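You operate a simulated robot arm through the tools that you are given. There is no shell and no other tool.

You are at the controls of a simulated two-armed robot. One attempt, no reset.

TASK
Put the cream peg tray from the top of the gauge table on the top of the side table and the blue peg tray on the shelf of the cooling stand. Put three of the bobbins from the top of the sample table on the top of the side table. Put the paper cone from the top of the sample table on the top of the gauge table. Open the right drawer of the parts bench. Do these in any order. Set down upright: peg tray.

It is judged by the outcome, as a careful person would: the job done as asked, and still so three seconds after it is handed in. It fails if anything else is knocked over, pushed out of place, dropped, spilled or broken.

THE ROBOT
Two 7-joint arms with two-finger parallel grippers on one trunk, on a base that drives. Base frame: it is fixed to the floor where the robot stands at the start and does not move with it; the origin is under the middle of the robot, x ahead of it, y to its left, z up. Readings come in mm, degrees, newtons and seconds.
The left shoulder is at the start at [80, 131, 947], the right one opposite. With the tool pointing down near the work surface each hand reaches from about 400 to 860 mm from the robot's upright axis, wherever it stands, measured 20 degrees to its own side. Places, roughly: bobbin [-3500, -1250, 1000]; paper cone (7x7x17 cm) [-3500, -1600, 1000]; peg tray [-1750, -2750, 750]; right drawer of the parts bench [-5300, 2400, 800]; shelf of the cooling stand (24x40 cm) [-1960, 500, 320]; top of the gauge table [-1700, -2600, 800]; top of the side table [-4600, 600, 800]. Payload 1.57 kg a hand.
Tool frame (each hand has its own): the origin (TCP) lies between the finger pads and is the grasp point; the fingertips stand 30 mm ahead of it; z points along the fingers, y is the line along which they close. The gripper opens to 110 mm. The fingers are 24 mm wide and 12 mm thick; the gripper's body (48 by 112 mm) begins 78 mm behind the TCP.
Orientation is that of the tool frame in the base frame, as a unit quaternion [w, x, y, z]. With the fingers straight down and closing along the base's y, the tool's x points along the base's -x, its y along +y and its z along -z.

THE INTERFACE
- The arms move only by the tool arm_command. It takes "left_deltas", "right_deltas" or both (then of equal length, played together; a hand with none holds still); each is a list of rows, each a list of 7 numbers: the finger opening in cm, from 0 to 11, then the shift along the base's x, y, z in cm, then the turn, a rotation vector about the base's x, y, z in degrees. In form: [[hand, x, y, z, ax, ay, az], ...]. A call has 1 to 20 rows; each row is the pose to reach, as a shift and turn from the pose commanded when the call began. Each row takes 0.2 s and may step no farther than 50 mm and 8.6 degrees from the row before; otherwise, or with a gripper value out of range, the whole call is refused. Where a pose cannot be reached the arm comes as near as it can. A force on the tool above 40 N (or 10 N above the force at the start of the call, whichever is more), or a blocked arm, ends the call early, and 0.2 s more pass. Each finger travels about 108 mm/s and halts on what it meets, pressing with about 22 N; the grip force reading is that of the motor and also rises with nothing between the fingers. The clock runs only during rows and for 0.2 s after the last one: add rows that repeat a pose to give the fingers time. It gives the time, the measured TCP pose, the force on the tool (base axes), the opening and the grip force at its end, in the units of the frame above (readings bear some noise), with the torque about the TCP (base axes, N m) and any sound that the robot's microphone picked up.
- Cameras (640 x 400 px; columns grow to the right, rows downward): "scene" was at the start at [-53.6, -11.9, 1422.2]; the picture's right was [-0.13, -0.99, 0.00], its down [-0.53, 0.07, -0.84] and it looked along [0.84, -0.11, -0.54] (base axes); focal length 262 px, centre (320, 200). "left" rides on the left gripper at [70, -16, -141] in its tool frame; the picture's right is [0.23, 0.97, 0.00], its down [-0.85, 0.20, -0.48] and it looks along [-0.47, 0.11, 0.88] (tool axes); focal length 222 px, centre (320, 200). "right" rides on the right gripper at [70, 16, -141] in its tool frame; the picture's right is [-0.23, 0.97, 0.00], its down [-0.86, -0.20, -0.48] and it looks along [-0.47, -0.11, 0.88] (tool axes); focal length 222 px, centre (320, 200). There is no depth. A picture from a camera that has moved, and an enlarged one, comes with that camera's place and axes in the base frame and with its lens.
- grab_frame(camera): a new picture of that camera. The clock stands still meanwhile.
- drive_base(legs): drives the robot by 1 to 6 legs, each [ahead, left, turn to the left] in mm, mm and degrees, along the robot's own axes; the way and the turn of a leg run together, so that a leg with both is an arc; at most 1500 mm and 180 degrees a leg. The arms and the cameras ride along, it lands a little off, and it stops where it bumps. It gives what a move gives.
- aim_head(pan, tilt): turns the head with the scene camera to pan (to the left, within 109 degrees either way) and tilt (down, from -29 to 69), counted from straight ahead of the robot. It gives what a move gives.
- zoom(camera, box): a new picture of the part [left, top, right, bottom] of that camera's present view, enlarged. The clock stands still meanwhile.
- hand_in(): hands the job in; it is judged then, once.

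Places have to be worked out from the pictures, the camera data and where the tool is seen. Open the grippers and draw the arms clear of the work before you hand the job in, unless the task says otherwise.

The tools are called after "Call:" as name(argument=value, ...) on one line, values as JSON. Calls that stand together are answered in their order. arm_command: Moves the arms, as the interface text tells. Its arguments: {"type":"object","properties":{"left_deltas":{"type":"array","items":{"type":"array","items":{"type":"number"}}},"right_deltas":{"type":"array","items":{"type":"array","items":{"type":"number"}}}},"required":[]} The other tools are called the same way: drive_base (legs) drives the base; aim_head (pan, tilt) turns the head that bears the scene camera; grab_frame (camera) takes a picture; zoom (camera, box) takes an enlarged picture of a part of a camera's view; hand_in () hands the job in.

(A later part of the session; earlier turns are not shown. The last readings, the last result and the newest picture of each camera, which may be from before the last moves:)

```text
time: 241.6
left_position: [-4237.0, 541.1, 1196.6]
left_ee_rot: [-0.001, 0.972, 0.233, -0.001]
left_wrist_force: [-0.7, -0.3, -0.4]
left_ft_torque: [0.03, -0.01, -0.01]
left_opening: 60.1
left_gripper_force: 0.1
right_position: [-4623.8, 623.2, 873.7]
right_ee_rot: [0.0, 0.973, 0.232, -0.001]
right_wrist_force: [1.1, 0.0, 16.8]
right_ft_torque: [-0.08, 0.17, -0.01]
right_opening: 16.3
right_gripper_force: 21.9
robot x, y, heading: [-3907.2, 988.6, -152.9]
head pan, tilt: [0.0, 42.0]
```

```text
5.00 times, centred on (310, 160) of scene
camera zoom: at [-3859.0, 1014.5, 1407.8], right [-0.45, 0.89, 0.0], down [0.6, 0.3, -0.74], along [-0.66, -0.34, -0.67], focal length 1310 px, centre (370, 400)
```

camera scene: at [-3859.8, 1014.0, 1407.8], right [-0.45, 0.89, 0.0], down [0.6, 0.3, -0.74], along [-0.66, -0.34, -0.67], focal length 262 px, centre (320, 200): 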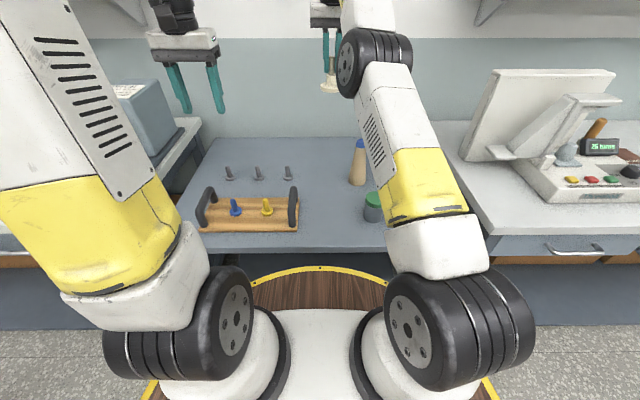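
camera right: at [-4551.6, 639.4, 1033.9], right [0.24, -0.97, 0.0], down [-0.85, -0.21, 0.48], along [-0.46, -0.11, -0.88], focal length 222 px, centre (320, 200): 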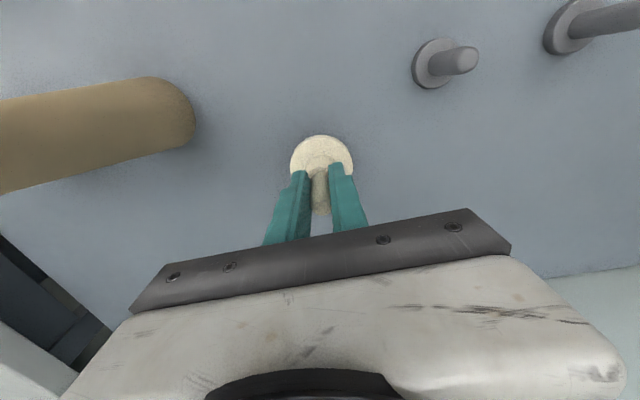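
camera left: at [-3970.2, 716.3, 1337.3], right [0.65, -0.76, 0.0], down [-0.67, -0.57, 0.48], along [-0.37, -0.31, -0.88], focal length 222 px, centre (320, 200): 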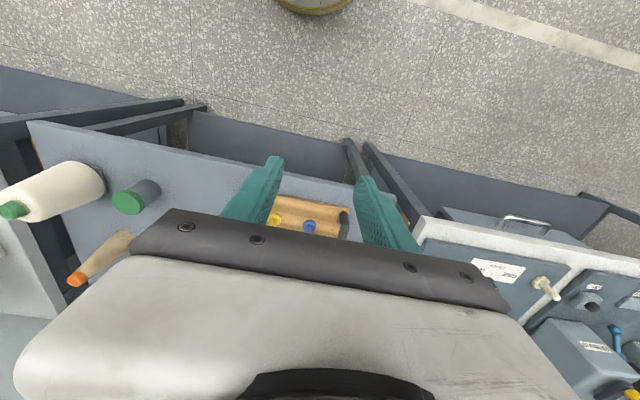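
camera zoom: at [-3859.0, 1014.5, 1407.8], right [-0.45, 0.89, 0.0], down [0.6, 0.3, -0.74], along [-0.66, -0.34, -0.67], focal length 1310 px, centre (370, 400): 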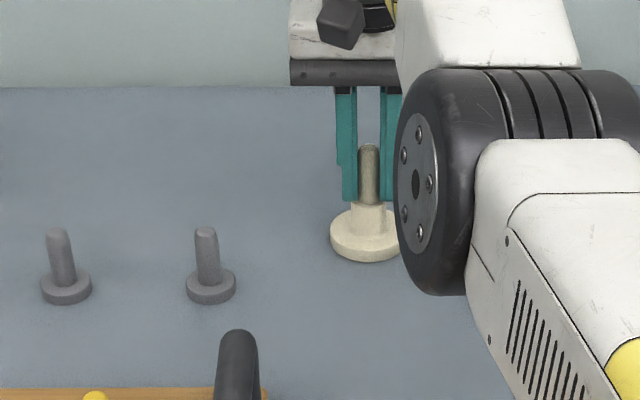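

Firm contact (17 N): the cream tray stands on the table at about z≈804. I ease up slightly, open the fingers and check.

Call:
arm_command(right_deltas=[[0, 0, 0, 0.2, 0, 0, 0], [2, 0, 0, 0.2, 0, 0, 0], [2.6, 0, 0, 0.2, 0, 0, 0], [4, 0, 0, 0.2, 0, 0, 0], [5, 0, 0, 0.2, 0, 0, 0], [5, 0, 0, 0.2, 0, 0, 0]])

Call:
grab_frame(camera="right")

```text
time: 243.0
left_position: [-4236.3, 540.9, 1195.8]
left_ee_rot: [0.0, 0.973, 0.232, -0.001]
left_wrist_force: [0.3, -0.4, 0.2]
left_ft_torque: [-0.02, -0.01, 0.05]
left_opening: 60.0
left_gripper_force: 0.1
right_position: [-4624.7, 624.3, 874.4]
right_ee_rot: [0.0, 0.973, 0.233, 0.001]
right_wrist_force: [0.7, -0.1, 0.6]
right_ft_torque: [-0.01, 0.04, 0.03]
right_opening: 50.3
right_gripper_force: 0.2
robot x, y, heading: [-3906.4, 993.4, -153.0]
head pan, tilt: [0.0, 42.0]
```

```text
taken
camera right: at [-4554.2, 641.5, 1017.7], right [0.24, -0.97, 0.0], down [-0.85, -0.21, 0.48], along [-0.46, -0.11, -0.88], focal length 222 px, centre (320, 200)
```

right: 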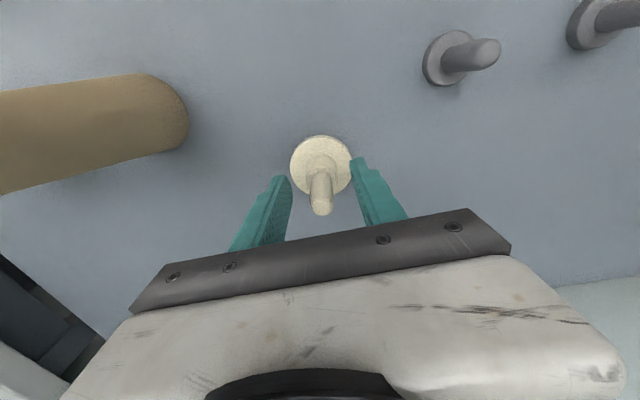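

The cream tray stands upright. I raise the right hand, retreating slightly towards me (along the finger gap), then bring it back to a carrying position.

Call:
arm_command(right_deltas=[[5, 0, 0, 2, 0, 0, 0], [5, 0.5, 0.3, 4, 0, 0, 0], [5, 1, 0.5, 6, 0, 0, 0], [5, 2, 1, 9, 0, 0, 0], [5, 4, 2, 12, 0, 0, 0], [5, 6, 3, 15, 0, 0, 0], [5, 9, 4.5, 18, 0, 0, 0], [5, 12, 6, 21, 0, 0, 0], [5, 15, 7.6, 24, 0, 0, 0], [5, 18, 9.2, 27, 0, 0, 0], [5, 20, 10.2, 30, 0, 0, 0], [5, 20, 10.2, 32, 0, 0, 0], [5, 20, 10.2, 32, 0, 0, 0]])

Call:
grab_frame(camera="scene")

Call:
grab_frame(camera="right")

```text
time: 245.8
left_position: [-4237.1, 541.1, 1195.0]
left_ee_rot: [0.0, 0.972, 0.233, -0.001]
left_wrist_force: [0.3, 0.0, 1.1]
left_ft_torque: [0.0, 0.02, 0.0]
left_opening: 59.9
left_gripper_force: 0.1
right_position: [-4514.1, 640.2, 1217.2]
right_ee_rot: [-0.001, 0.972, 0.233, 0.001]
right_wrist_force: [-0.3, 0.4, 0.6]
right_ft_torque: [0.0, -0.02, 0.01]
right_opening: 50.2
right_gripper_force: 0.0
right hand out of reach, approached as far as the arm can: row 2, 3, 4, 5, 6, 7, 8, 9, 10, 11, 12, 13
robot x, y, heading: [-3906.7, 989.5, -153.3]
head pan, tilt: [0.0, 42.0]
```

```text
taken
camera scene: at [-3859.5, 1014.3, 1407.8], right [-0.45, 0.89, 0.0], down [0.6, 0.3, -0.74], along [-0.66, -0.34, -0.67], focal length 262 px, centre (320, 200)
```

scene: 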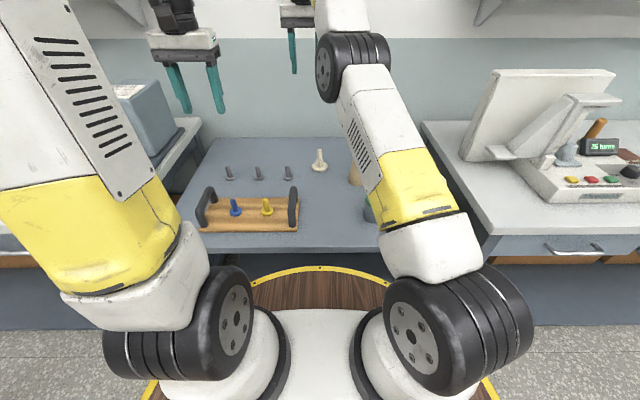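

```text
taken
camera right: at [-4443.3, 657.5, 1360.2], right [0.24, -0.97, 0.0], down [-0.85, -0.21, 0.48], along [-0.46, -0.11, -0.88], focal length 222 px, centre (320, 200)
```

right: 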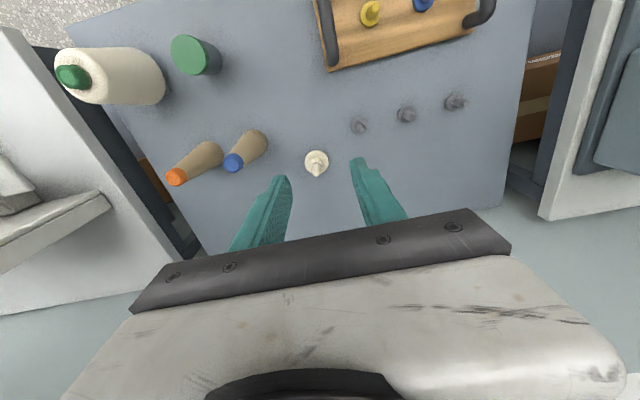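

The cream tray stands upright on the side table. I bring both hands back to high carrying positions and drive to the sample table for the bobbins.

Call:
arm_command(right_deltas=[[7, 1.1, 4.3, 0.5, 0, 0, 0], [8, 2.1, 8.5, 1, 0, 0, 0], [8, 3.2, 12.8, 1.5, 0, 0, 0], [8, 4.2, 17.1, 2, 0, 0, 0], [8, 5.3, 21.4, 2.5, 0, 0, 0], [8, 6.3, 25.6, 3, 0, 0, 0], [8, 7.4, 29.9, 3.5, 0, 0, 0], [8, 8.4, 34.1, 4, 0, 0, 0], [8, 8.4, 34.1, 4, 0, 0, 0]], left_deltas=[[7, 0, 0, 2, 0, 0, 0], [8, 0, 0, 4, 0, 0, 0], [8, 0, 0, 6, 0, 0, 0], [8, 0, 0, 6, 0, 0, 0], [8, 0, 0, 6, 0, 0, 0], [8, 0, 0, 6, 0, 0, 0], [8, 0, 0, 6, 0, 0, 0], [8, 0, 0, 6, 0, 0, 0], [8, 0, 0, 6, 0, 0, 0]])

Call:
drive_base(legs=[[-450, 0, 0], [0, 1200, 0], [0, 1130, 0]])

Call:
aim_head(pan=0, tilt=30)

Call:
grab_frame(camera="scene")

```text
time: 247.8
left_position: [-4238.4, 543.3, 1256.3]
left_ee_rot: [-0.001, 0.972, 0.234, -0.001]
left_wrist_force: [-0.2, 0.0, 0.4]
left_ft_torque: [0.0, 0.0, 0.0]
left_opening: 80.0
left_gripper_force: 0.0
right_position: [-4428.1, 980.3, 1261.0]
right_ee_rot: [0.0, 0.973, 0.233, 0.0]
right_wrist_force: [-0.3, 0.0, -1.2]
right_ft_torque: [0.01, -0.01, -0.01]
right_opening: 80.1
right_gripper_force: 0.1
right hand out of reach, approached as far as the arm can: row 1, 2
robot x, y, heading: [-3905.9, 990.2, -153.1]
head pan, tilt: [0.0, 42.0]
```

```text
time: 261.6
left_position: [-2750.4, -1328.9, 1256.8]
left_ee_rot: [-0.001, 0.971, 0.239, -0.001]
left_wrist_force: [-0.2, -0.1, 0.5]
left_ft_torque: [0.03, -0.02, -0.01]
left_opening: 79.7
left_gripper_force: 0.0
right_position: [-2946.8, -893.0, 1260.8]
right_ee_rot: [-0.001, 0.971, 0.24, 0.0]
right_wrist_force: [-1.1, -0.8, -0.5]
right_ft_torque: [-0.01, -0.02, -0.05]
right_opening: 80.3
right_gripper_force: 0.0
robot x, y, heading: [-2429.5, -877.7, -152.3]
head pan, tilt: [0.0, 42.0]
```

```text
time: 262.3
left_position: [-2751.0, -1327.5, 1255.8]
left_ee_rot: [-0.001, 0.971, 0.24, -0.001]
left_wrist_force: [-0.1, -0.2, -0.4]
left_ft_torque: [0.02, 0.01, 0.0]
left_opening: 79.8
left_gripper_force: 0.1
right_position: [-2947.8, -893.8, 1260.9]
right_ee_rot: [0.0, 0.971, 0.24, 0.0]
right_wrist_force: [0.7, 0.5, -0.1]
right_ft_torque: [0.0, 0.01, 0.0]
right_opening: 79.9
right_gripper_force: 0.1
robot x, y, heading: [-2429.7, -879.1, -152.3]
head pan, tilt: [0.0, 30.0]
```

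```text
taken
camera scene: at [-2384.9, -854.3, 1426.0], right [-0.47, 0.89, 0.0], down [0.44, 0.23, -0.87], along [-0.77, -0.4, -0.5], focal length 262 px, centre (320, 200)
```

scene: 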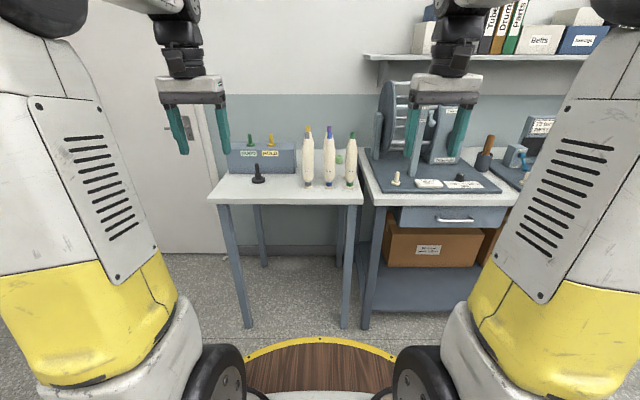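

The five bobbins stand in place. I drive forward 380 mm and 36 mm right so that the front row is about 600 mm ahead, centred on me.

Call:
drive_base(legs=[[380, -36, 0]])

Call:
aim_head(pan=0, tilt=35)

Call:
grab_frame(camera="scene")

Call:
zoom(camera="scene", box=[220, 100, 420, 240])

Call:
grab_frame(camera="left")

Call:
grab_frame(camera="right")

```text
time: 264.8
left_position: [-3102.5, -1477.8, 1254.6]
left_ee_rot: [-0.001, 0.97, 0.242, -0.001]
left_wrist_force: [0.7, 1.2, -0.1]
left_ft_torque: [0.0, 0.04, 0.0]
left_opening: 80.1
left_gripper_force: 0.1
right_position: [-3302.2, -1044.3, 1261.4]
right_ee_rot: [0.0, 0.97, 0.243, 0.0]
right_wrist_force: [-0.1, 0.0, 0.0]
right_ft_torque: [-0.02, 0.02, -0.02]
right_opening: 80.0
right_gripper_force: 0.0
robot x, y, heading: [-2779.4, -1024.3, -152.1]
head pan, tilt: [0.0, 30.0]
```

```text
time: 265.4
left_position: [-3101.5, -1477.1, 1254.5]
left_ee_rot: [0.0, 0.97, 0.243, -0.001]
left_wrist_force: [-0.4, 0.3, 0.3]
left_ft_torque: [-0.01, 0.04, -0.02]
left_opening: 80.1
left_gripper_force: 0.1
right_position: [-3303.1, -1045.1, 1260.5]
right_ee_rot: [-0.001, 0.97, 0.243, 0.0]
right_wrist_force: [-0.6, 0.4, -0.1]
right_ft_torque: [-0.05, 0.0, 0.01]
right_opening: 79.7
right_gripper_force: 0.1
robot x, y, heading: [-2781.0, -1026.6, -152.1]
head pan, tilt: [0.0, 35.0]
```

```text
taken
camera scene: at [-2737.2, -999.6, 1418.3], right [-0.47, 0.88, 0.0], down [0.51, 0.27, -0.82], along [-0.72, -0.39, -0.57], focal length 262 px, centre (320, 200)
```

scene: 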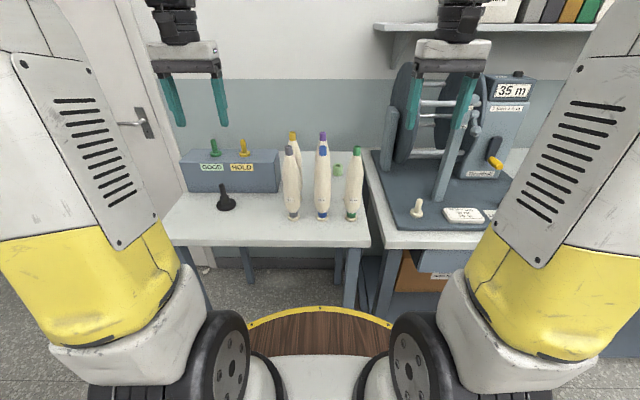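

```text
2.86 times, centred on (320, 170) of scene
camera zoom: at [-2737.2, -999.6, 1418.3], right [-0.47, 0.88, 0.0], down [0.51, 0.27, -0.82], along [-0.72, -0.39, -0.57], focal length 749 px, centre (320, 286)
```

zoom: 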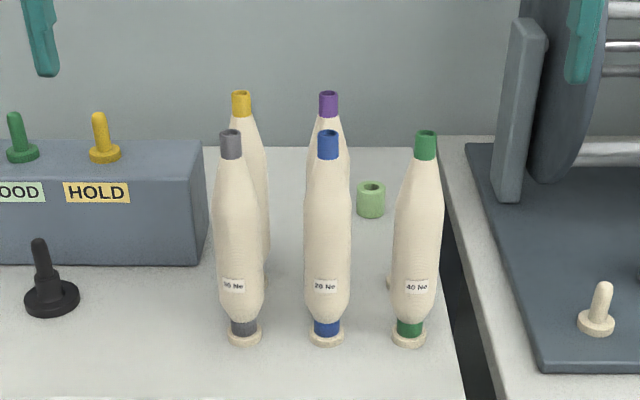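

```text
taken
camera left: at [-3048.9, -1429.5, 1397.9], right [0.66, -0.75, 0.0], down [-0.66, -0.58, 0.48], along [-0.36, -0.31, -0.88], focal length 222 px, centre (320, 200)
```

left: 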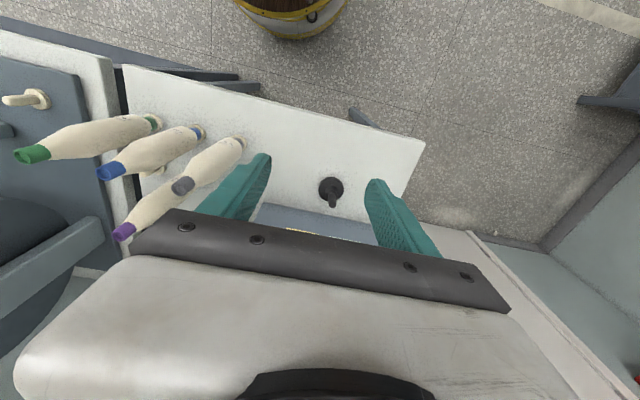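

```text
taken
camera right: at [-3232.5, -1025.2, 1403.3], right [0.26, -0.97, 0.0], down [-0.85, -0.23, 0.48], along [-0.46, -0.12, -0.88], focal length 222 px, centre (320, 200)
```

right: 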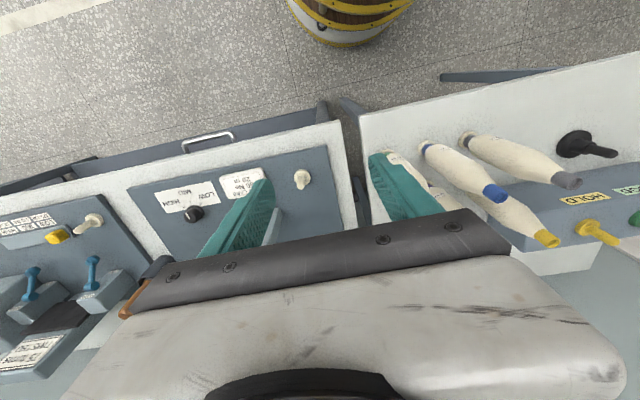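

Bobbin tops are at z≈1139; the grey one stands at about (-3262,-1374), the green at (-3350,-1214). I bring the left hand to a 45°-tilted pre-grasp line in front of the grey bobbin.

Call:
arm_command(left_deltas=[[7.5, -1.1, 2.6, -1.8, -3.5, 6.6, 0], [7, -2.2, 5.3, -3.5, -7, 13.3, 0], [6.6, -3.2, 7.9, -5.3, -10.5, 19.9, 0], [6.6, -4.3, 10.5, -7.1, -14, 26.5, 0], [6.6, -5.4, 13.2, -8.8, -17.5, 33.1, 0], [6.6, -6.4, 15.8, -10.6, -21, 39.8, 0], [6.6, -6.4, 15.8, -10.6, -21, 39.8, 0]])

Call:
grab_frame(camera="left")

Call:
grab_frame(camera="scene")

```text
time: 267.0
left_position: [-3165.4, -1319.3, 1148.2]
left_ee_rot: [0.09, 0.896, 0.223, -0.372]
left_wrist_force: [0.0, 0.0, 0.1]
left_ft_torque: [-0.03, -0.02, 0.0]
left_opening: 66.0
left_gripper_force: 0.1
right_position: [-3302.5, -1044.7, 1260.9]
right_ee_rot: [0.0, 0.97, 0.243, 0.0]
right_wrist_force: [-0.2, 0.8, -0.2]
right_ft_torque: [0.0, 0.01, -0.04]
right_opening: 80.1
right_gripper_force: 0.0
robot x, y, heading: [-2780.7, -1024.8, -152.0]
head pan, tilt: [0.0, 35.0]
```

```text
taken
camera left: at [-3041.3, -1234.4, 1198.7], right [0.6, -0.79, -0.17], down [-0.14, -0.3, 0.94], along [-0.79, -0.54, -0.29], focal length 222 px, centre (320, 200)
```

left: 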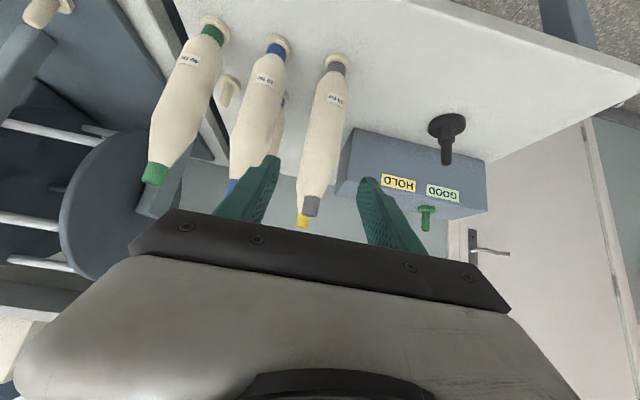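

```text
taken
camera scene: at [-2737.2, -999.6, 1418.3], right [-0.47, 0.88, 0.0], down [0.51, 0.27, -0.82], along [-0.72, -0.39, -0.57], focal length 262 px, centre (320, 200)
```

scene: 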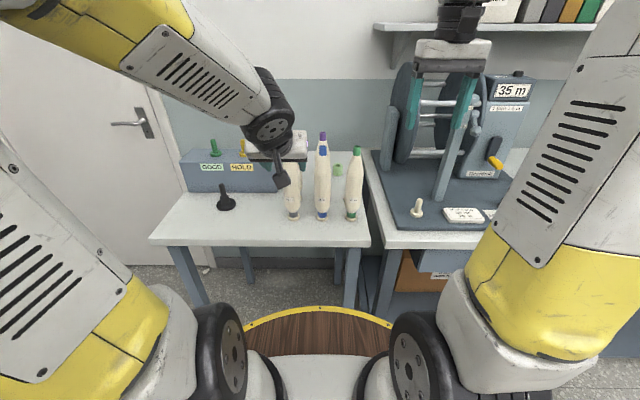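

The grey bobbin is centred between the fingers. I advance along the tool axis to grasp at mid-body, z≈1035.

Call:
arm_command(left_deltas=[[6.6, -2.5, -1.4, -2.8, 0, 0, 0], [6.6, -5, -2.8, -5.6, 0, 0, 0], [6.6, -7.6, -4.3, -8.5, 0, 0, 0], [6.6, -10.1, -5.7, -11.3, 0, 0, 0], [6.6, -10.1, -5.7, -11.3, 0, 0, 0]])

Call:
grab_frame(camera="left")

Call:
zoom(camera="scene", box=[220, 100, 420, 240])

```text
time: 268.2
left_position: [-3268.1, -1375.1, 1033.7]
left_ee_rot: [0.091, 0.896, 0.224, -0.373]
left_wrist_force: [-0.4, -0.1, -0.7]
left_ft_torque: [0.0, 0.0, 0.02]
left_opening: 66.0
left_gripper_force: 0.1
right_position: [-3301.6, -1043.6, 1260.6]
right_ee_rot: [0.0, 0.97, 0.243, 0.0]
right_wrist_force: [-0.3, -0.6, 0.2]
right_ft_torque: [0.0, 0.02, -0.03]
right_opening: 79.8
right_gripper_force: 0.1
robot x, y, heading: [-2780.5, -1024.2, -152.0]
head pan, tilt: [0.0, 35.0]
```

```text
taken
camera left: at [-3143.8, -1291.2, 1085.8], right [0.6, -0.78, -0.17], down [-0.14, -0.3, 0.94], along [-0.79, -0.54, -0.29], focal length 222 px, centre (320, 200)
```

left: 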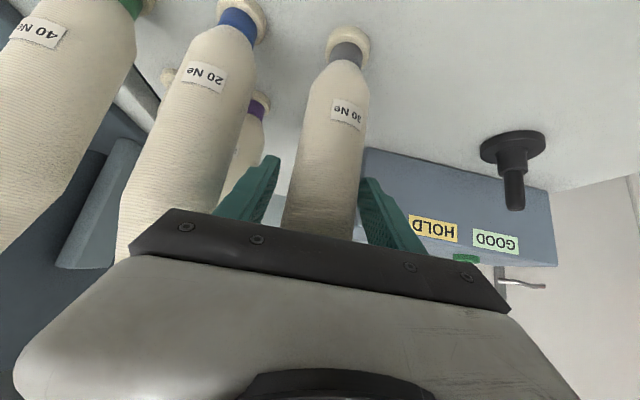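

```text
2.86 times, centred on (320, 170) of scene
camera zoom: at [-2737.3, -999.6, 1418.3], right [-0.47, 0.88, 0.0], down [0.51, 0.27, -0.82], along [-0.72, -0.39, -0.57], focal length 749 px, centre (320, 286)
```

zoom: 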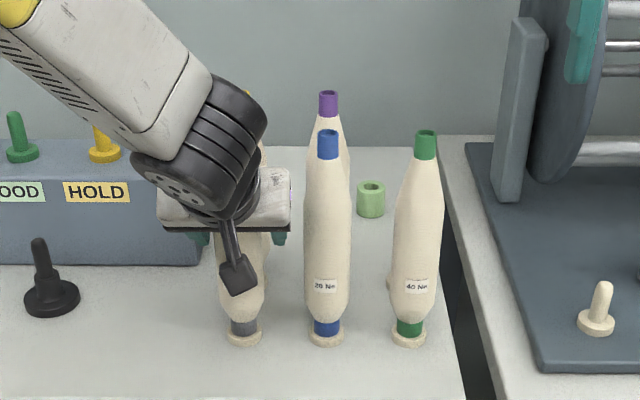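

The bobbin stands between the fingers. I close the left gripper on it.

Call:
arm_command(left_deltas=[[5.5, 0, 0, 0, 0, 0, 0], [4, 0, 0, 0, 0, 0, 0], [2, 0, 0, 0, 0, 0, 0], [0, 0, 0, 0, 0, 0, 0], [0, 0, 0, 0, 0, 0, 0]])

Call:
grab_frame(camera="left")

```text
time: 269.4
left_position: [-3267.6, -1376.0, 1034.4]
left_ee_rot: [0.091, 0.896, 0.224, -0.372]
left_wrist_force: [-0.1, -1.2, 1.0]
left_ft_torque: [-0.08, 0.01, 0.02]
left_opening: 47.3
left_gripper_force: 21.7
right_position: [-3302.3, -1043.6, 1261.1]
right_ee_rot: [0.001, 0.97, 0.243, 0.0]
right_wrist_force: [-0.4, 0.8, 0.5]
right_ft_torque: [0.03, 0.0, -0.03]
right_opening: 79.9
right_gripper_force: 0.1
robot x, y, heading: [-2782.1, -1022.6, -152.0]
head pan, tilt: [0.0, 35.0]
```

```text
taken
camera left: at [-3143.5, -1291.3, 1086.1], right [0.6, -0.78, -0.16], down [-0.14, -0.3, 0.94], along [-0.79, -0.54, -0.29], focal length 222 px, centre (320, 200)
```

left: 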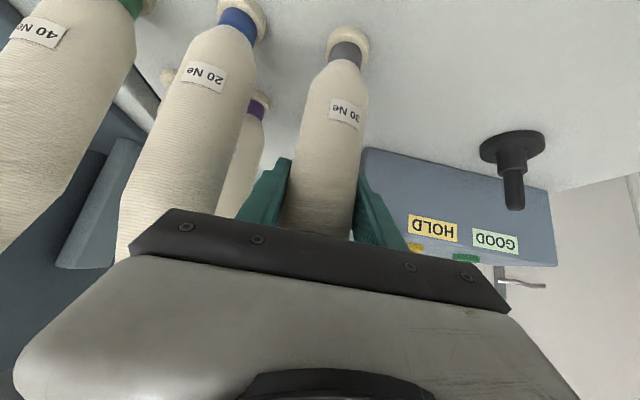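

Gripped at 47.3 mm. I lift it straight up off its peg.

Call:
arm_command(left_deltas=[[0, 0, 0, 2, 0, 0, 0], [0, 0, 0, 5, 0, 0, 0], [0, 0, 0, 8, 0, 0, 0], [0, 0, 0, 11, 0, 0, 0], [0, 0, 0, 14, 0, 0, 0], [0, 0, 0, 17, 0, 0, 0], [0, 0, 0, 17, 0, 0, 0]])

Call:
grab_frame(camera="left")

Call:
grab_frame(camera="scene")

```text
time: 271.0
left_position: [-3265.9, -1375.1, 1207.3]
left_ee_rot: [0.091, 0.896, 0.224, -0.372]
left_wrist_force: [0.7, 0.5, -1.6]
left_ft_torque: [0.01, 0.02, -0.04]
left_opening: 47.4
left_gripper_force: 21.4
right_position: [-3302.0, -1042.9, 1260.6]
right_ee_rot: [0.001, 0.97, 0.243, 0.0]
right_wrist_force: [0.5, -0.2, 0.5]
right_ft_torque: [0.0, 0.02, 0.02]
right_opening: 80.0
right_gripper_force: 0.0
robot x, y, heading: [-2778.8, -1023.9, -152.1]
head pan, tilt: [0.0, 35.0]
```

```text
taken
camera left: at [-3142.8, -1291.6, 1258.3], right [0.6, -0.78, -0.17], down [-0.14, -0.3, 0.94], along [-0.79, -0.54, -0.29], focal length 222 px, centre (320, 200)
```

left: 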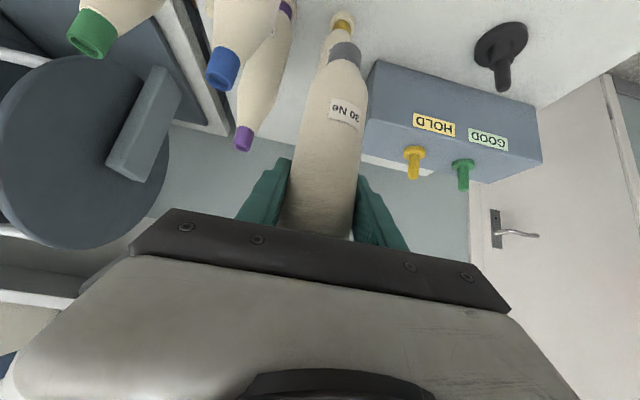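

```text
taken
camera scene: at [-2737.2, -999.6, 1418.3], right [-0.47, 0.88, 0.0], down [0.51, 0.27, -0.82], along [-0.72, -0.39, -0.57], focal length 262 px, centre (320, 200)
```

scene: 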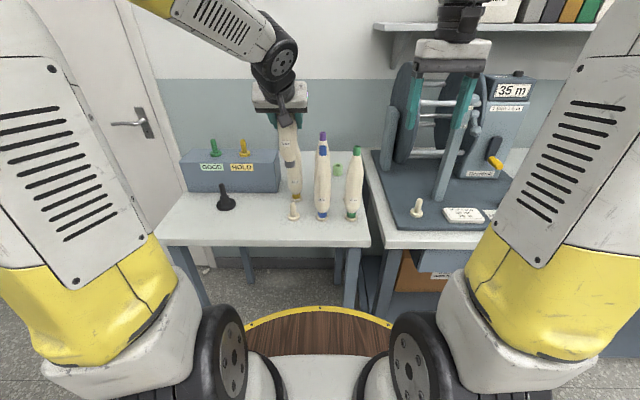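

The bobbin came off cleanly and its peg stayed. I draw it back and to the left, then bring the right hand to a tilted pre-grasp in front of the green bobbin.

Call:
arm_command(left_deltas=[[0, 3.5, 1.9, 1.5, 0, 0, 0], [0, 7, 3.7, 3, 0, 0, 0], [0, 10.6, 5.6, 4.5, 0, 0, 0], [0, 12.5, 2.1, 5, 0, 0, 0], [0, 14.4, -1.4, 5, 0, 0, 0], [0, 16.2, -5, 5, 0, 0, 0], [0, 16.2, -5, 5, 0, 0, 0], [0, 16.2, -5, 5, 0, 0, 0], [0, 16.2, -5, 5, 0, 0, 0], [0, 16.2, -5, 5, 0, 0, 0]], right_deltas=[[8, 0, 0, 0, 0, 0, 0], [8, 0, 0, 0, 0, 0, 0], [8, 0, 0, 0, 0, 0, 0], [7.5, 0.9, -1.9, -1.9, -3.5, 6.6, 0], [7, 1.8, -3.9, -3.8, -7, 13.3, 0], [6.6, 2.6, -5.8, -5.7, -10.5, 19.9, 0], [6.6, 3.5, -7.7, -7.5, -14, 26.5, 0], [6.6, 4.4, -9.7, -9.4, -17.5, 33.1, 0], [6.6, 5.3, -11.6, -11.3, -21, 39.8, 0], [6.6, 5.3, -11.6, -11.3, -21, 39.8, 0]])

Call:
grab_frame(camera="right")

Call:
grab_frame(camera="scene")

```text
time: 273.2
left_position: [-3104.9, -1424.5, 1253.9]
left_ee_rot: [0.09, 0.896, 0.223, -0.373]
left_wrist_force: [0.4, -0.6, -1.5]
left_ft_torque: [0.0, 0.02, -0.01]
left_opening: 47.3
left_gripper_force: 21.8
right_position: [-3248.2, -1160.6, 1148.2]
right_ee_rot: [0.091, 0.896, 0.224, -0.372]
right_wrist_force: [-0.2, -0.7, -1.0]
right_ft_torque: [0.0, -0.01, 0.03]
right_opening: 66.1
right_gripper_force: 0.2
robot x, y, heading: [-2777.8, -1023.0, -151.8]
head pan, tilt: [0.0, 35.0]
```

```text
taken
camera right: at [-3108.1, -1105.2, 1199.5], right [0.32, -0.94, 0.16], down [-0.33, 0.05, 0.94], along [-0.89, -0.35, -0.29], focal length 222 px, centre (320, 200)
```

right: 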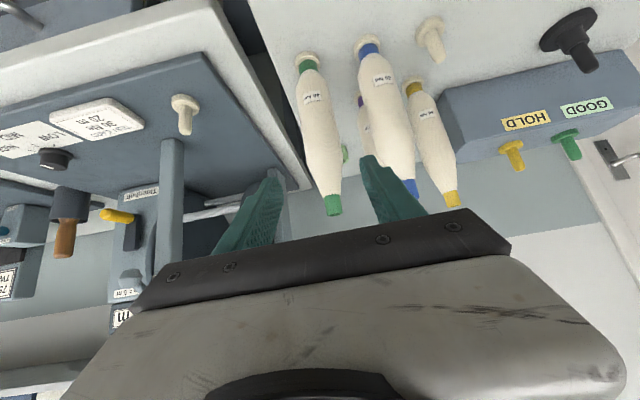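

```text
taken
camera scene: at [-2737.2, -999.6, 1418.3], right [-0.47, 0.88, 0.0], down [0.51, 0.27, -0.82], along [-0.72, -0.39, -0.57], focal length 262 px, centre (320, 200)
```

scene: 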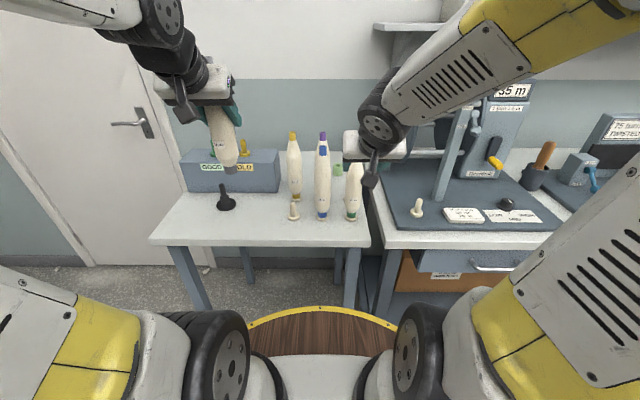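

The green bobbin is lined up between the right fingers. I advance the right hand along its axis to mid-body.

Call:
arm_command(right_deltas=[[6.6, -2.4, -1.3, -2.8, 0, 0, 0], [6.6, -4.9, -2.7, -5.6, 0, 0, 0], [6.6, -7.3, -4, -8.5, 0, 0, 0], [6.6, -9.8, -5.4, -11.3, 0, 0, 0], [6.6, -9.8, -5.4, -11.3, 0, 0, 0]])

Call:
grab_frame(camera="right")

```text
time: 274.4
left_position: [-3105.5, -1425.0, 1255.0]
left_ee_rot: [0.09, 0.896, 0.224, -0.374]
left_wrist_force: [0.0, 0.4, -0.4]
left_ft_torque: [0.0, 0.0, -0.01]
left_opening: 47.0
left_gripper_force: 22.3
right_position: [-3346.7, -1215.8, 1034.6]
right_ee_rot: [0.091, 0.896, 0.224, -0.372]
right_wrist_force: [-0.1, -0.9, 0.1]
right_ft_torque: [0.0, -0.02, -0.04]
right_opening: 65.8
right_gripper_force: 0.0
robot x, y, heading: [-2777.6, -1024.6, -152.1]
head pan, tilt: [0.0, 35.0]
```

```text
taken
camera right: at [-3206.5, -1159.9, 1087.2], right [0.32, -0.94, 0.16], down [-0.33, 0.05, 0.94], along [-0.89, -0.35, -0.29], focal length 222 px, centre (320, 200)
```

right: 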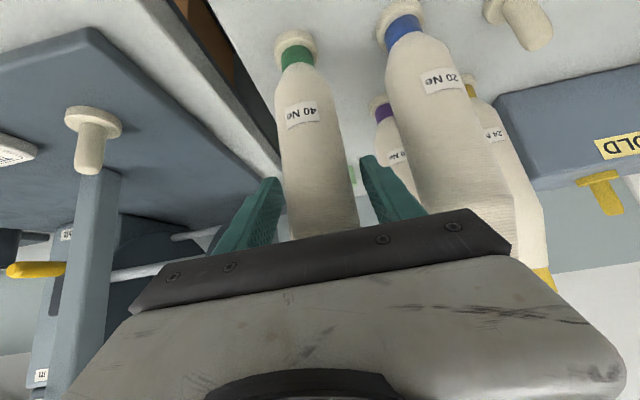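

Well centred between the fingers. I close the right gripper and lift straight up.

Call:
arm_command(right_deltas=[[5.5, 0, 0, 0, 0, 0, 0], [4, 0, 0, 0, 0, 0, 0], [2, 0, 0, 0, 0, 0, 0], [0, 0, 0, 0, 0, 0, 0], [0, 0, 0, 0, 0, 0, 0]])

Call:
arm_command(right_deltas=[[0, 0, 0, 2, 0, 0, 0], [0, 0, 0, 5, 0, 0, 0], [0, 0, 0, 8, 0, 0, 0], [0, 0, 0, 11, 0, 0, 0], [0, 0, 0, 14, 0, 0, 0], [0, 0, 0, 17, 0, 0, 0], [0, 0, 0, 17, 0, 0, 0]])

Call:
grab_frame(camera="right")

Call:
grab_frame(camera="scene")

```text
time: 275.6
left_position: [-3106.4, -1424.9, 1255.1]
left_ee_rot: [0.091, 0.896, 0.224, -0.373]
left_wrist_force: [-0.1, 0.1, -0.2]
left_ft_torque: [-0.04, 0.0, 0.0]
left_opening: 47.4
left_gripper_force: 21.6
right_position: [-3346.4, -1215.2, 1035.6]
right_ee_rot: [0.091, 0.896, 0.224, -0.372]
right_wrist_force: [0.3, 0.3, 0.3]
right_ft_torque: [0.04, 0.05, -0.03]
right_opening: 47.6
right_gripper_force: 21.9
robot x, y, heading: [-2780.2, -1023.9, -152.1]
head pan, tilt: [0.0, 35.0]
```

```text
time: 277.2
left_position: [-3104.8, -1424.7, 1255.4]
left_ee_rot: [0.09, 0.896, 0.223, -0.373]
left_wrist_force: [0.4, 0.5, -0.6]
left_ft_torque: [0.0, 0.01, 0.0]
left_opening: 47.3
left_gripper_force: 22.0
right_position: [-3346.8, -1215.1, 1204.3]
right_ee_rot: [0.091, 0.896, 0.224, -0.372]
right_wrist_force: [-0.8, 0.2, -0.9]
right_ft_torque: [0.01, 0.01, 0.02]
right_opening: 47.5
right_gripper_force: 21.6
robot x, y, heading: [-2781.6, -1027.1, -152.2]
head pan, tilt: [0.0, 35.0]
```

```text
taken
camera right: at [-3206.5, -1158.6, 1255.4], right [0.32, -0.94, 0.16], down [-0.33, 0.05, 0.94], along [-0.89, -0.35, -0.29], focal length 222 px, centre (320, 200)
```

right: 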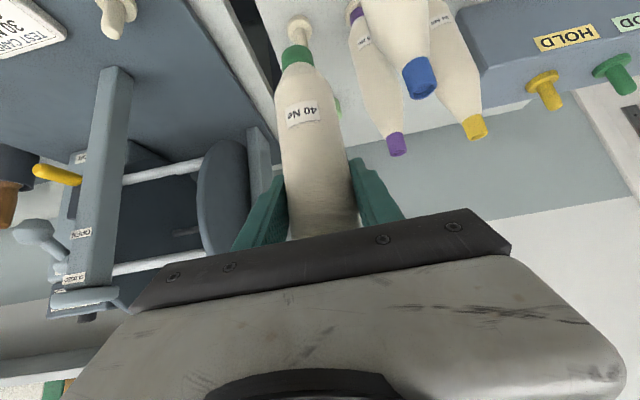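

```text
taken
camera scene: at [-2737.2, -999.6, 1418.3], right [-0.47, 0.88, 0.0], down [0.51, 0.27, -0.82], along [-0.72, -0.39, -0.57], focal length 262 px, centre (320, 200)
```

scene: 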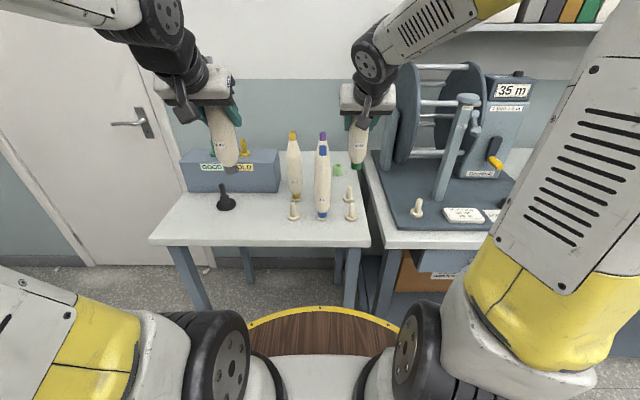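

Both bobbins are held and both pegs stayed in place. I draw the right one back, then drive: back 450, right 2300 towards the side table.

Call:
arm_command(right_deltas=[[0, 3.2, 1.7, 1.5, 0, 0, 0], [0, 6.4, 3.4, 3, 0, 0, 0], [0, 9.6, 5.1, 4.5, 0, 0, 0], [0, 7.4, 9.3, 5, 0, 0, 0], [0, 5.2, 13.4, 5, 0, 0, 0], [0, 5.2, 13.4, 5, 0, 0, 0]])

Call:
drive_base(legs=[[-450, 0, 0], [0, -1200, 0], [0, -1100, 0]])

Call:
aim_head(pan=0, tilt=32)

Call:
grab_frame(camera="scene")

```text
time: 278.6
left_position: [-3106.2, -1424.4, 1254.1]
left_ee_rot: [0.091, 0.896, 0.224, -0.373]
left_wrist_force: [0.1, 0.6, -0.6]
left_ft_torque: [-0.01, 0.0, 0.0]
left_opening: 47.4
left_gripper_force: 22.2
right_position: [-3293.5, -1078.9, 1256.2]
right_ee_rot: [0.091, 0.897, 0.224, -0.371]
right_wrist_force: [-0.1, -0.2, -1.5]
right_ft_torque: [0.0, -0.01, 0.0]
right_opening: 47.6
right_gripper_force: 22.5
robot x, y, heading: [-2781.7, -1024.3, -152.1]
head pan, tilt: [0.0, 35.0]
```

```text
time: 292.4
left_position: [-3816.2, 832.4, 1254.6]
left_ee_rot: [0.088, 0.897, 0.219, -0.373]
left_wrist_force: [-0.2, -0.4, -1.0]
left_ft_torque: [0.02, 0.01, -0.01]
left_opening: 47.2
left_gripper_force: 22.6
right_position: [-4000.2, 1178.0, 1255.9]
right_ee_rot: [0.091, 0.897, 0.221, -0.372]
right_wrist_force: [-0.5, 0.7, -1.3]
right_ft_torque: [0.02, -0.03, 0.0]
right_opening: 47.3
right_gripper_force: 22.1
robot x, y, heading: [-3486.8, 1232.6, -152.3]
head pan, tilt: [0.0, 35.0]
```

```text
time: 293.0
left_position: [-3816.4, 831.6, 1254.7]
left_ee_rot: [0.089, 0.897, 0.22, -0.373]
left_wrist_force: [0.4, 0.2, -1.7]
left_ft_torque: [-0.02, -0.02, -0.04]
left_opening: 47.3
left_gripper_force: 21.8
right_position: [-4000.7, 1179.9, 1256.9]
right_ee_rot: [0.09, 0.897, 0.22, -0.372]
right_wrist_force: [-0.5, 0.1, -0.9]
right_ft_torque: [0.0, 0.0, 0.0]
right_opening: 47.5
right_gripper_force: 21.8
robot x, y, heading: [-3487.5, 1232.9, -152.4]
head pan, tilt: [0.0, 32.0]
```

```text
taken
camera scene: at [-3445.3, 1253.4, 1422.9], right [-0.46, 0.89, 0.0], down [0.47, 0.25, -0.85], along [-0.75, -0.39, -0.53], focal length 262 px, centre (320, 200)
```

scene: 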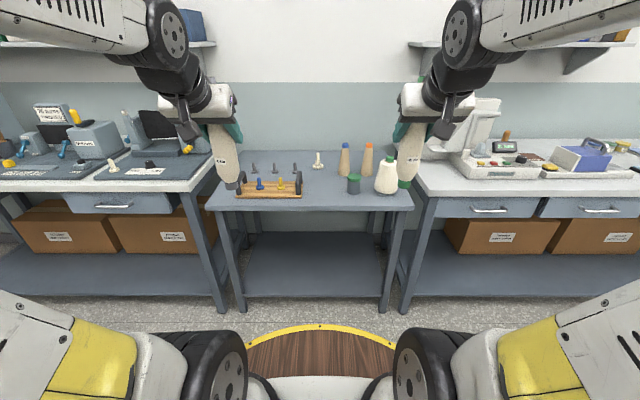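

The side table is ahead, with the cream tray in place. I drive forward 470 mm.

Call:
drive_base(legs=[[468, 0, 0]])

Call:
aim_head(pan=0, tilt=42)

Call:
grab_frame(camera="scene")

Call:
zoom(camera="scene", box=[180, 100, 440, 280])

```text
time: 295.8
left_position: [-4223.3, 612.1, 1254.7]
left_ee_rot: [0.09, 0.896, 0.224, -0.373]
left_wrist_force: [1.0, 0.2, -1.2]
left_ft_torque: [0.02, -0.01, 0.0]
left_opening: 47.3
left_gripper_force: 22.1
right_position: [-4410.2, 958.5, 1254.7]
right_ee_rot: [0.092, 0.896, 0.225, -0.371]
right_wrist_force: [0.1, 0.2, -1.1]
right_ft_torque: [-0.02, 0.0, 0.02]
right_opening: 47.3
right_gripper_force: 22.1
robot x, y, heading: [-3898.3, 1014.1, -152.1]
head pan, tilt: [0.0, 32.0]
```

```text
time: 296.5
left_position: [-4224.3, 613.8, 1255.5]
left_ee_rot: [0.09, 0.896, 0.224, -0.372]
left_wrist_force: [0.7, 0.8, -1.1]
left_ft_torque: [-0.01, 0.0, -0.05]
left_opening: 47.5
left_gripper_force: 21.9
right_position: [-4410.2, 958.8, 1256.3]
right_ee_rot: [0.091, 0.897, 0.224, -0.371]
right_wrist_force: [0.6, -0.2, -1.0]
right_ft_torque: [-0.03, -0.01, -0.01]
right_opening: 47.3
right_gripper_force: 22.5
robot x, y, heading: [-3896.5, 1013.4, -152.0]
head pan, tilt: [0.0, 42.0]
```

```text
taken
camera scene: at [-3851.0, 1040.1, 1407.9], right [-0.47, 0.88, 0.0], down [0.59, 0.31, -0.74], along [-0.66, -0.35, -0.67], focal length 262 px, centre (320, 200)
```

scene: 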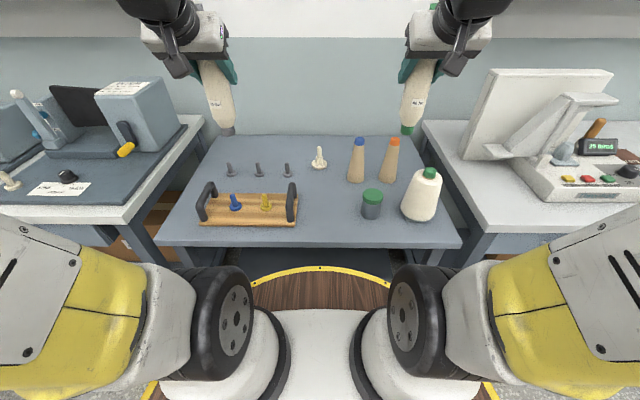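

```text
2.22 times, centred on (310, 190) of scene
camera zoom: at [-3851.0, 1040.1, 1407.9], right [-0.47, 0.88, 0.0], down [0.59, 0.31, -0.74], along [-0.66, -0.35, -0.67], focal length 582 px, centre (342, 222)
```

zoom: 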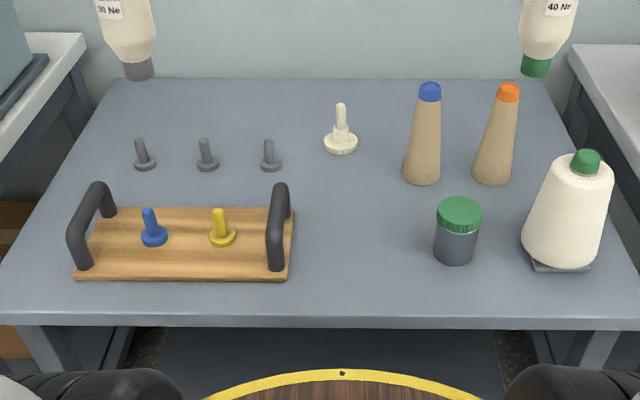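

The free strip is clear. I take the left bobbin over to its spot (A=700, L=35) at height and lower it to just above the table.

Call:
arm_command(left_deltas=[[0, -4.6, 0.7, 0, 0, 0, 0], [0, -9.2, 1.4, 0, 0, 0, 0], [0, -13.8, 2, 0, 0, 0, 0], [0, -18.3, 2.7, 0, 0, 0, 0], [0, -22.9, 3.4, 0, 0, 0, 0], [0, -27.5, 4.1, 0, 0, 0, 0], [0, -27.5, 4.1, -4.4, 0, 0, 0], [0, -27.5, 4.1, -8.8, 0, 0, 0], [0, -27.5, 4.1, -13.2, 0, 0, 0], [0, -27.5, 4.1, -17.6, 0, 0, 0], [0, -27.5, 4.1, -22, 0, 0, 0], [0, -27.5, 4.1, -26.4, 0, 0, 0], [0, -27.5, 4.1, -29.5, 0, 0, 0], [0, -27.5, 4.1, -29.5, 0, 0, 0]])

Call:
zoom(camera="scene", box=[180, 80, 440, 260])

Call:
grab_frame(camera="left")

```text
time: 299.5
left_position: [-4495.0, 655.8, 959.1]
left_ee_rot: [0.09, 0.896, 0.223, -0.373]
left_wrist_force: [0.0, -0.1, -1.2]
left_ft_torque: [-0.04, 0.04, 0.02]
left_opening: 47.4
left_gripper_force: 21.6
right_position: [-4410.2, 957.2, 1256.4]
right_ee_rot: [0.091, 0.897, 0.223, -0.371]
right_wrist_force: [0.5, 0.6, -1.1]
right_ft_torque: [-0.04, 0.01, 0.01]
right_opening: 47.6
right_gripper_force: 22.3
robot x, y, heading: [-3901.4, 1011.7, -152.2]
head pan, tilt: [0.0, 42.0]
```

```text
2.22 times, centred on (310, 170) of scene
camera zoom: at [-3851.0, 1040.1, 1407.8], right [-0.47, 0.88, 0.0], down [0.59, 0.31, -0.74], along [-0.66, -0.35, -0.67], focal length 582 px, centre (342, 267)
```

zoom: 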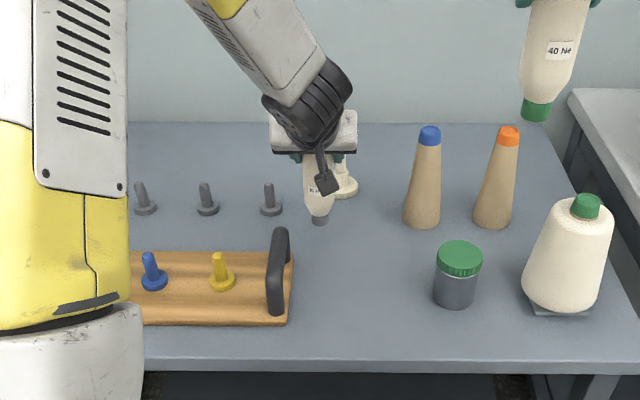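

```text
taken
camera left: at [-4371.2, 739.3, 1009.9], right [0.6, -0.78, -0.17], down [-0.14, -0.3, 0.94], along [-0.79, -0.54, -0.29], focal length 222 px, centre (320, 200)
```

left: 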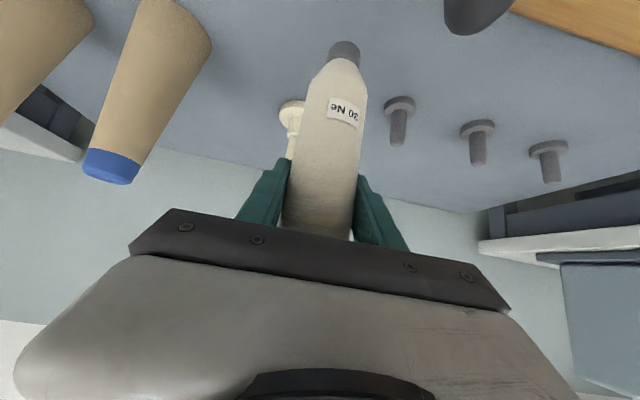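

The bobbin hangs about 27 mm above the table, clear of the cream tray and the pegs. I lower it and feel for contact.

Call:
arm_command(left_deltas=[[0, 0, 0, -0.8, 0, 0, 0], [0, 0, 0, -1.6, 0, 0, 0], [0, 0, 0, -2, 0, 0, 0], [0, 0, 0, -2, 0, 0, 0]])

Call:
arm_command(left_deltas=[[0, 0, 0, -0.2, 0, 0, 0], [0, 0, 0, -0.4, 0, 0, 0], [0, 0, 0, -0.4, 0, 0, 0]])

Call:
arm_command(left_deltas=[[0, 0, 0, -0.2, 0, 0, 0], [0, 0, 0, -0.4, 0, 0, 0], [0, 0, 0, -0.4, 0, 0, 0]])

```text
time: 300.5
left_position: [-4497.6, 653.4, 939.7]
left_ee_rot: [0.091, 0.896, 0.224, -0.372]
left_wrist_force: [-0.3, 0.6, -1.8]
left_ft_torque: [0.0, 0.04, 0.02]
left_opening: 47.4
left_gripper_force: 22.3
right_position: [-4409.7, 958.6, 1256.1]
right_ee_rot: [0.092, 0.896, 0.224, -0.372]
right_wrist_force: [0.1, 0.3, -1.7]
right_ft_torque: [-0.02, -0.04, 0.02]
right_opening: 47.5
right_gripper_force: 22.4
robot x, y, heading: [-3895.1, 1011.6, -152.1]
head pan, tilt: [0.0, 42.0]
```

```text
time: 301.3
left_position: [-4497.3, 654.3, 936.7]
left_ee_rot: [0.09, 0.896, 0.224, -0.372]
left_wrist_force: [0.2, -1.0, -1.2]
left_ft_torque: [0.01, -0.02, -0.02]
left_opening: 47.5
left_gripper_force: 22.4
right_position: [-4409.8, 957.8, 1255.6]
right_ee_rot: [0.091, 0.897, 0.223, -0.372]
right_wrist_force: [-1.0, -0.3, -0.6]
right_ft_torque: [-0.04, 0.02, 0.03]
right_opening: 47.4
right_gripper_force: 21.8
robot x, y, heading: [-3896.3, 1011.4, -152.0]
head pan, tilt: [0.0, 42.0]
```

```text
time: 302.1
left_position: [-4498.4, 654.1, 931.1]
left_ee_rot: [0.091, 0.896, 0.223, -0.373]
left_wrist_force: [-1.0, 0.6, -1.0]
left_ft_torque: [-0.04, 0.01, 0.02]
left_opening: 47.4
left_gripper_force: 22.2
right_position: [-4410.2, 958.4, 1256.7]
right_ee_rot: [0.091, 0.896, 0.223, -0.372]
right_wrist_force: [0.0, 0.3, -0.5]
right_ft_torque: [0.0, 0.05, -0.02]
right_opening: 47.2
right_gripper_force: 22.3
robot x, y, heading: [-3896.6, 1015.2, -152.0]
head pan, tilt: [0.0, 42.0]
```

No contact yet at z≈931; I go on in small steps.

Call:
arm_command(left_deltas=[[0, 0, 0, -0.2, 0, 0, 0], [0, 0, 0, -0.3, 0, 0, 0], [0, 0, 0, -0.3, 0, 0, 0]])

Call:
arm_command(left_deltas=[[0, 0, 0, -0.2, 0, 0, 0], [0, 0, 0, -0.3, 0, 0, 0], [0, 0, 0, -0.3, 0, 0, 0]])

Call:
zoom(camera="scene", box=[270, 110, 370, 190])

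```text
time: 302.9
left_position: [-4498.5, 653.4, 928.3]
left_ee_rot: [0.092, 0.896, 0.225, -0.373]
left_wrist_force: [-0.3, -0.2, -1.4]
left_ft_torque: [0.01, 0.02, 0.02]
left_opening: 47.3
left_gripper_force: 22.4
right_position: [-4409.6, 957.6, 1257.3]
right_ee_rot: [0.092, 0.896, 0.224, -0.372]
right_wrist_force: [-0.2, 0.3, -1.9]
right_ft_torque: [0.01, 0.04, 0.0]
right_opening: 47.5
right_gripper_force: 21.7
robot x, y, heading: [-3894.9, 1016.9, -152.1]
head pan, tilt: [0.0, 42.0]
```

```text
time: 303.7
left_position: [-4497.2, 654.2, 927.0]
left_ee_rot: [0.091, 0.896, 0.224, -0.372]
left_wrist_force: [0.5, 0.8, 3.6]
left_ft_torque: [-0.02, -0.16, 0.0]
left_opening: 47.3
left_gripper_force: 22.1
right_position: [-4410.5, 958.6, 1256.2]
right_ee_rot: [0.091, 0.897, 0.223, -0.371]
right_wrist_force: [0.8, -0.6, -0.4]
right_ft_torque: [-0.03, -0.02, 0.0]
right_opening: 47.4
right_gripper_force: 21.4
robot x, y, heading: [-3896.0, 1012.8, -151.9]
head pan, tilt: [0.0, 42.0]
```

```text
5.00 times, centred on (320, 150) of scene
camera zoom: at [-3850.9, 1040.1, 1407.8], right [-0.47, 0.88, 0.0], down [0.59, 0.31, -0.74], along [-0.66, -0.35, -0.67], focal length 1310 px, centre (320, 450)
```

zoom: 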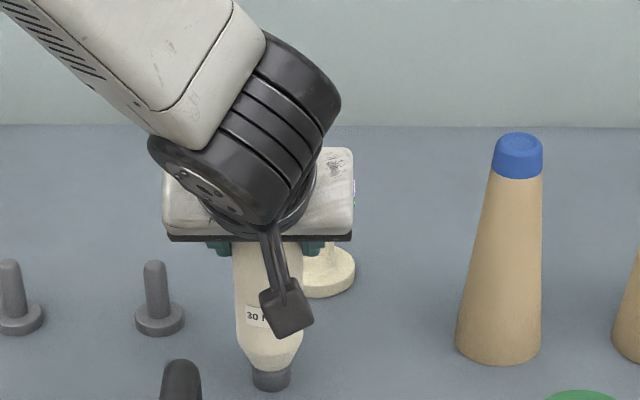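

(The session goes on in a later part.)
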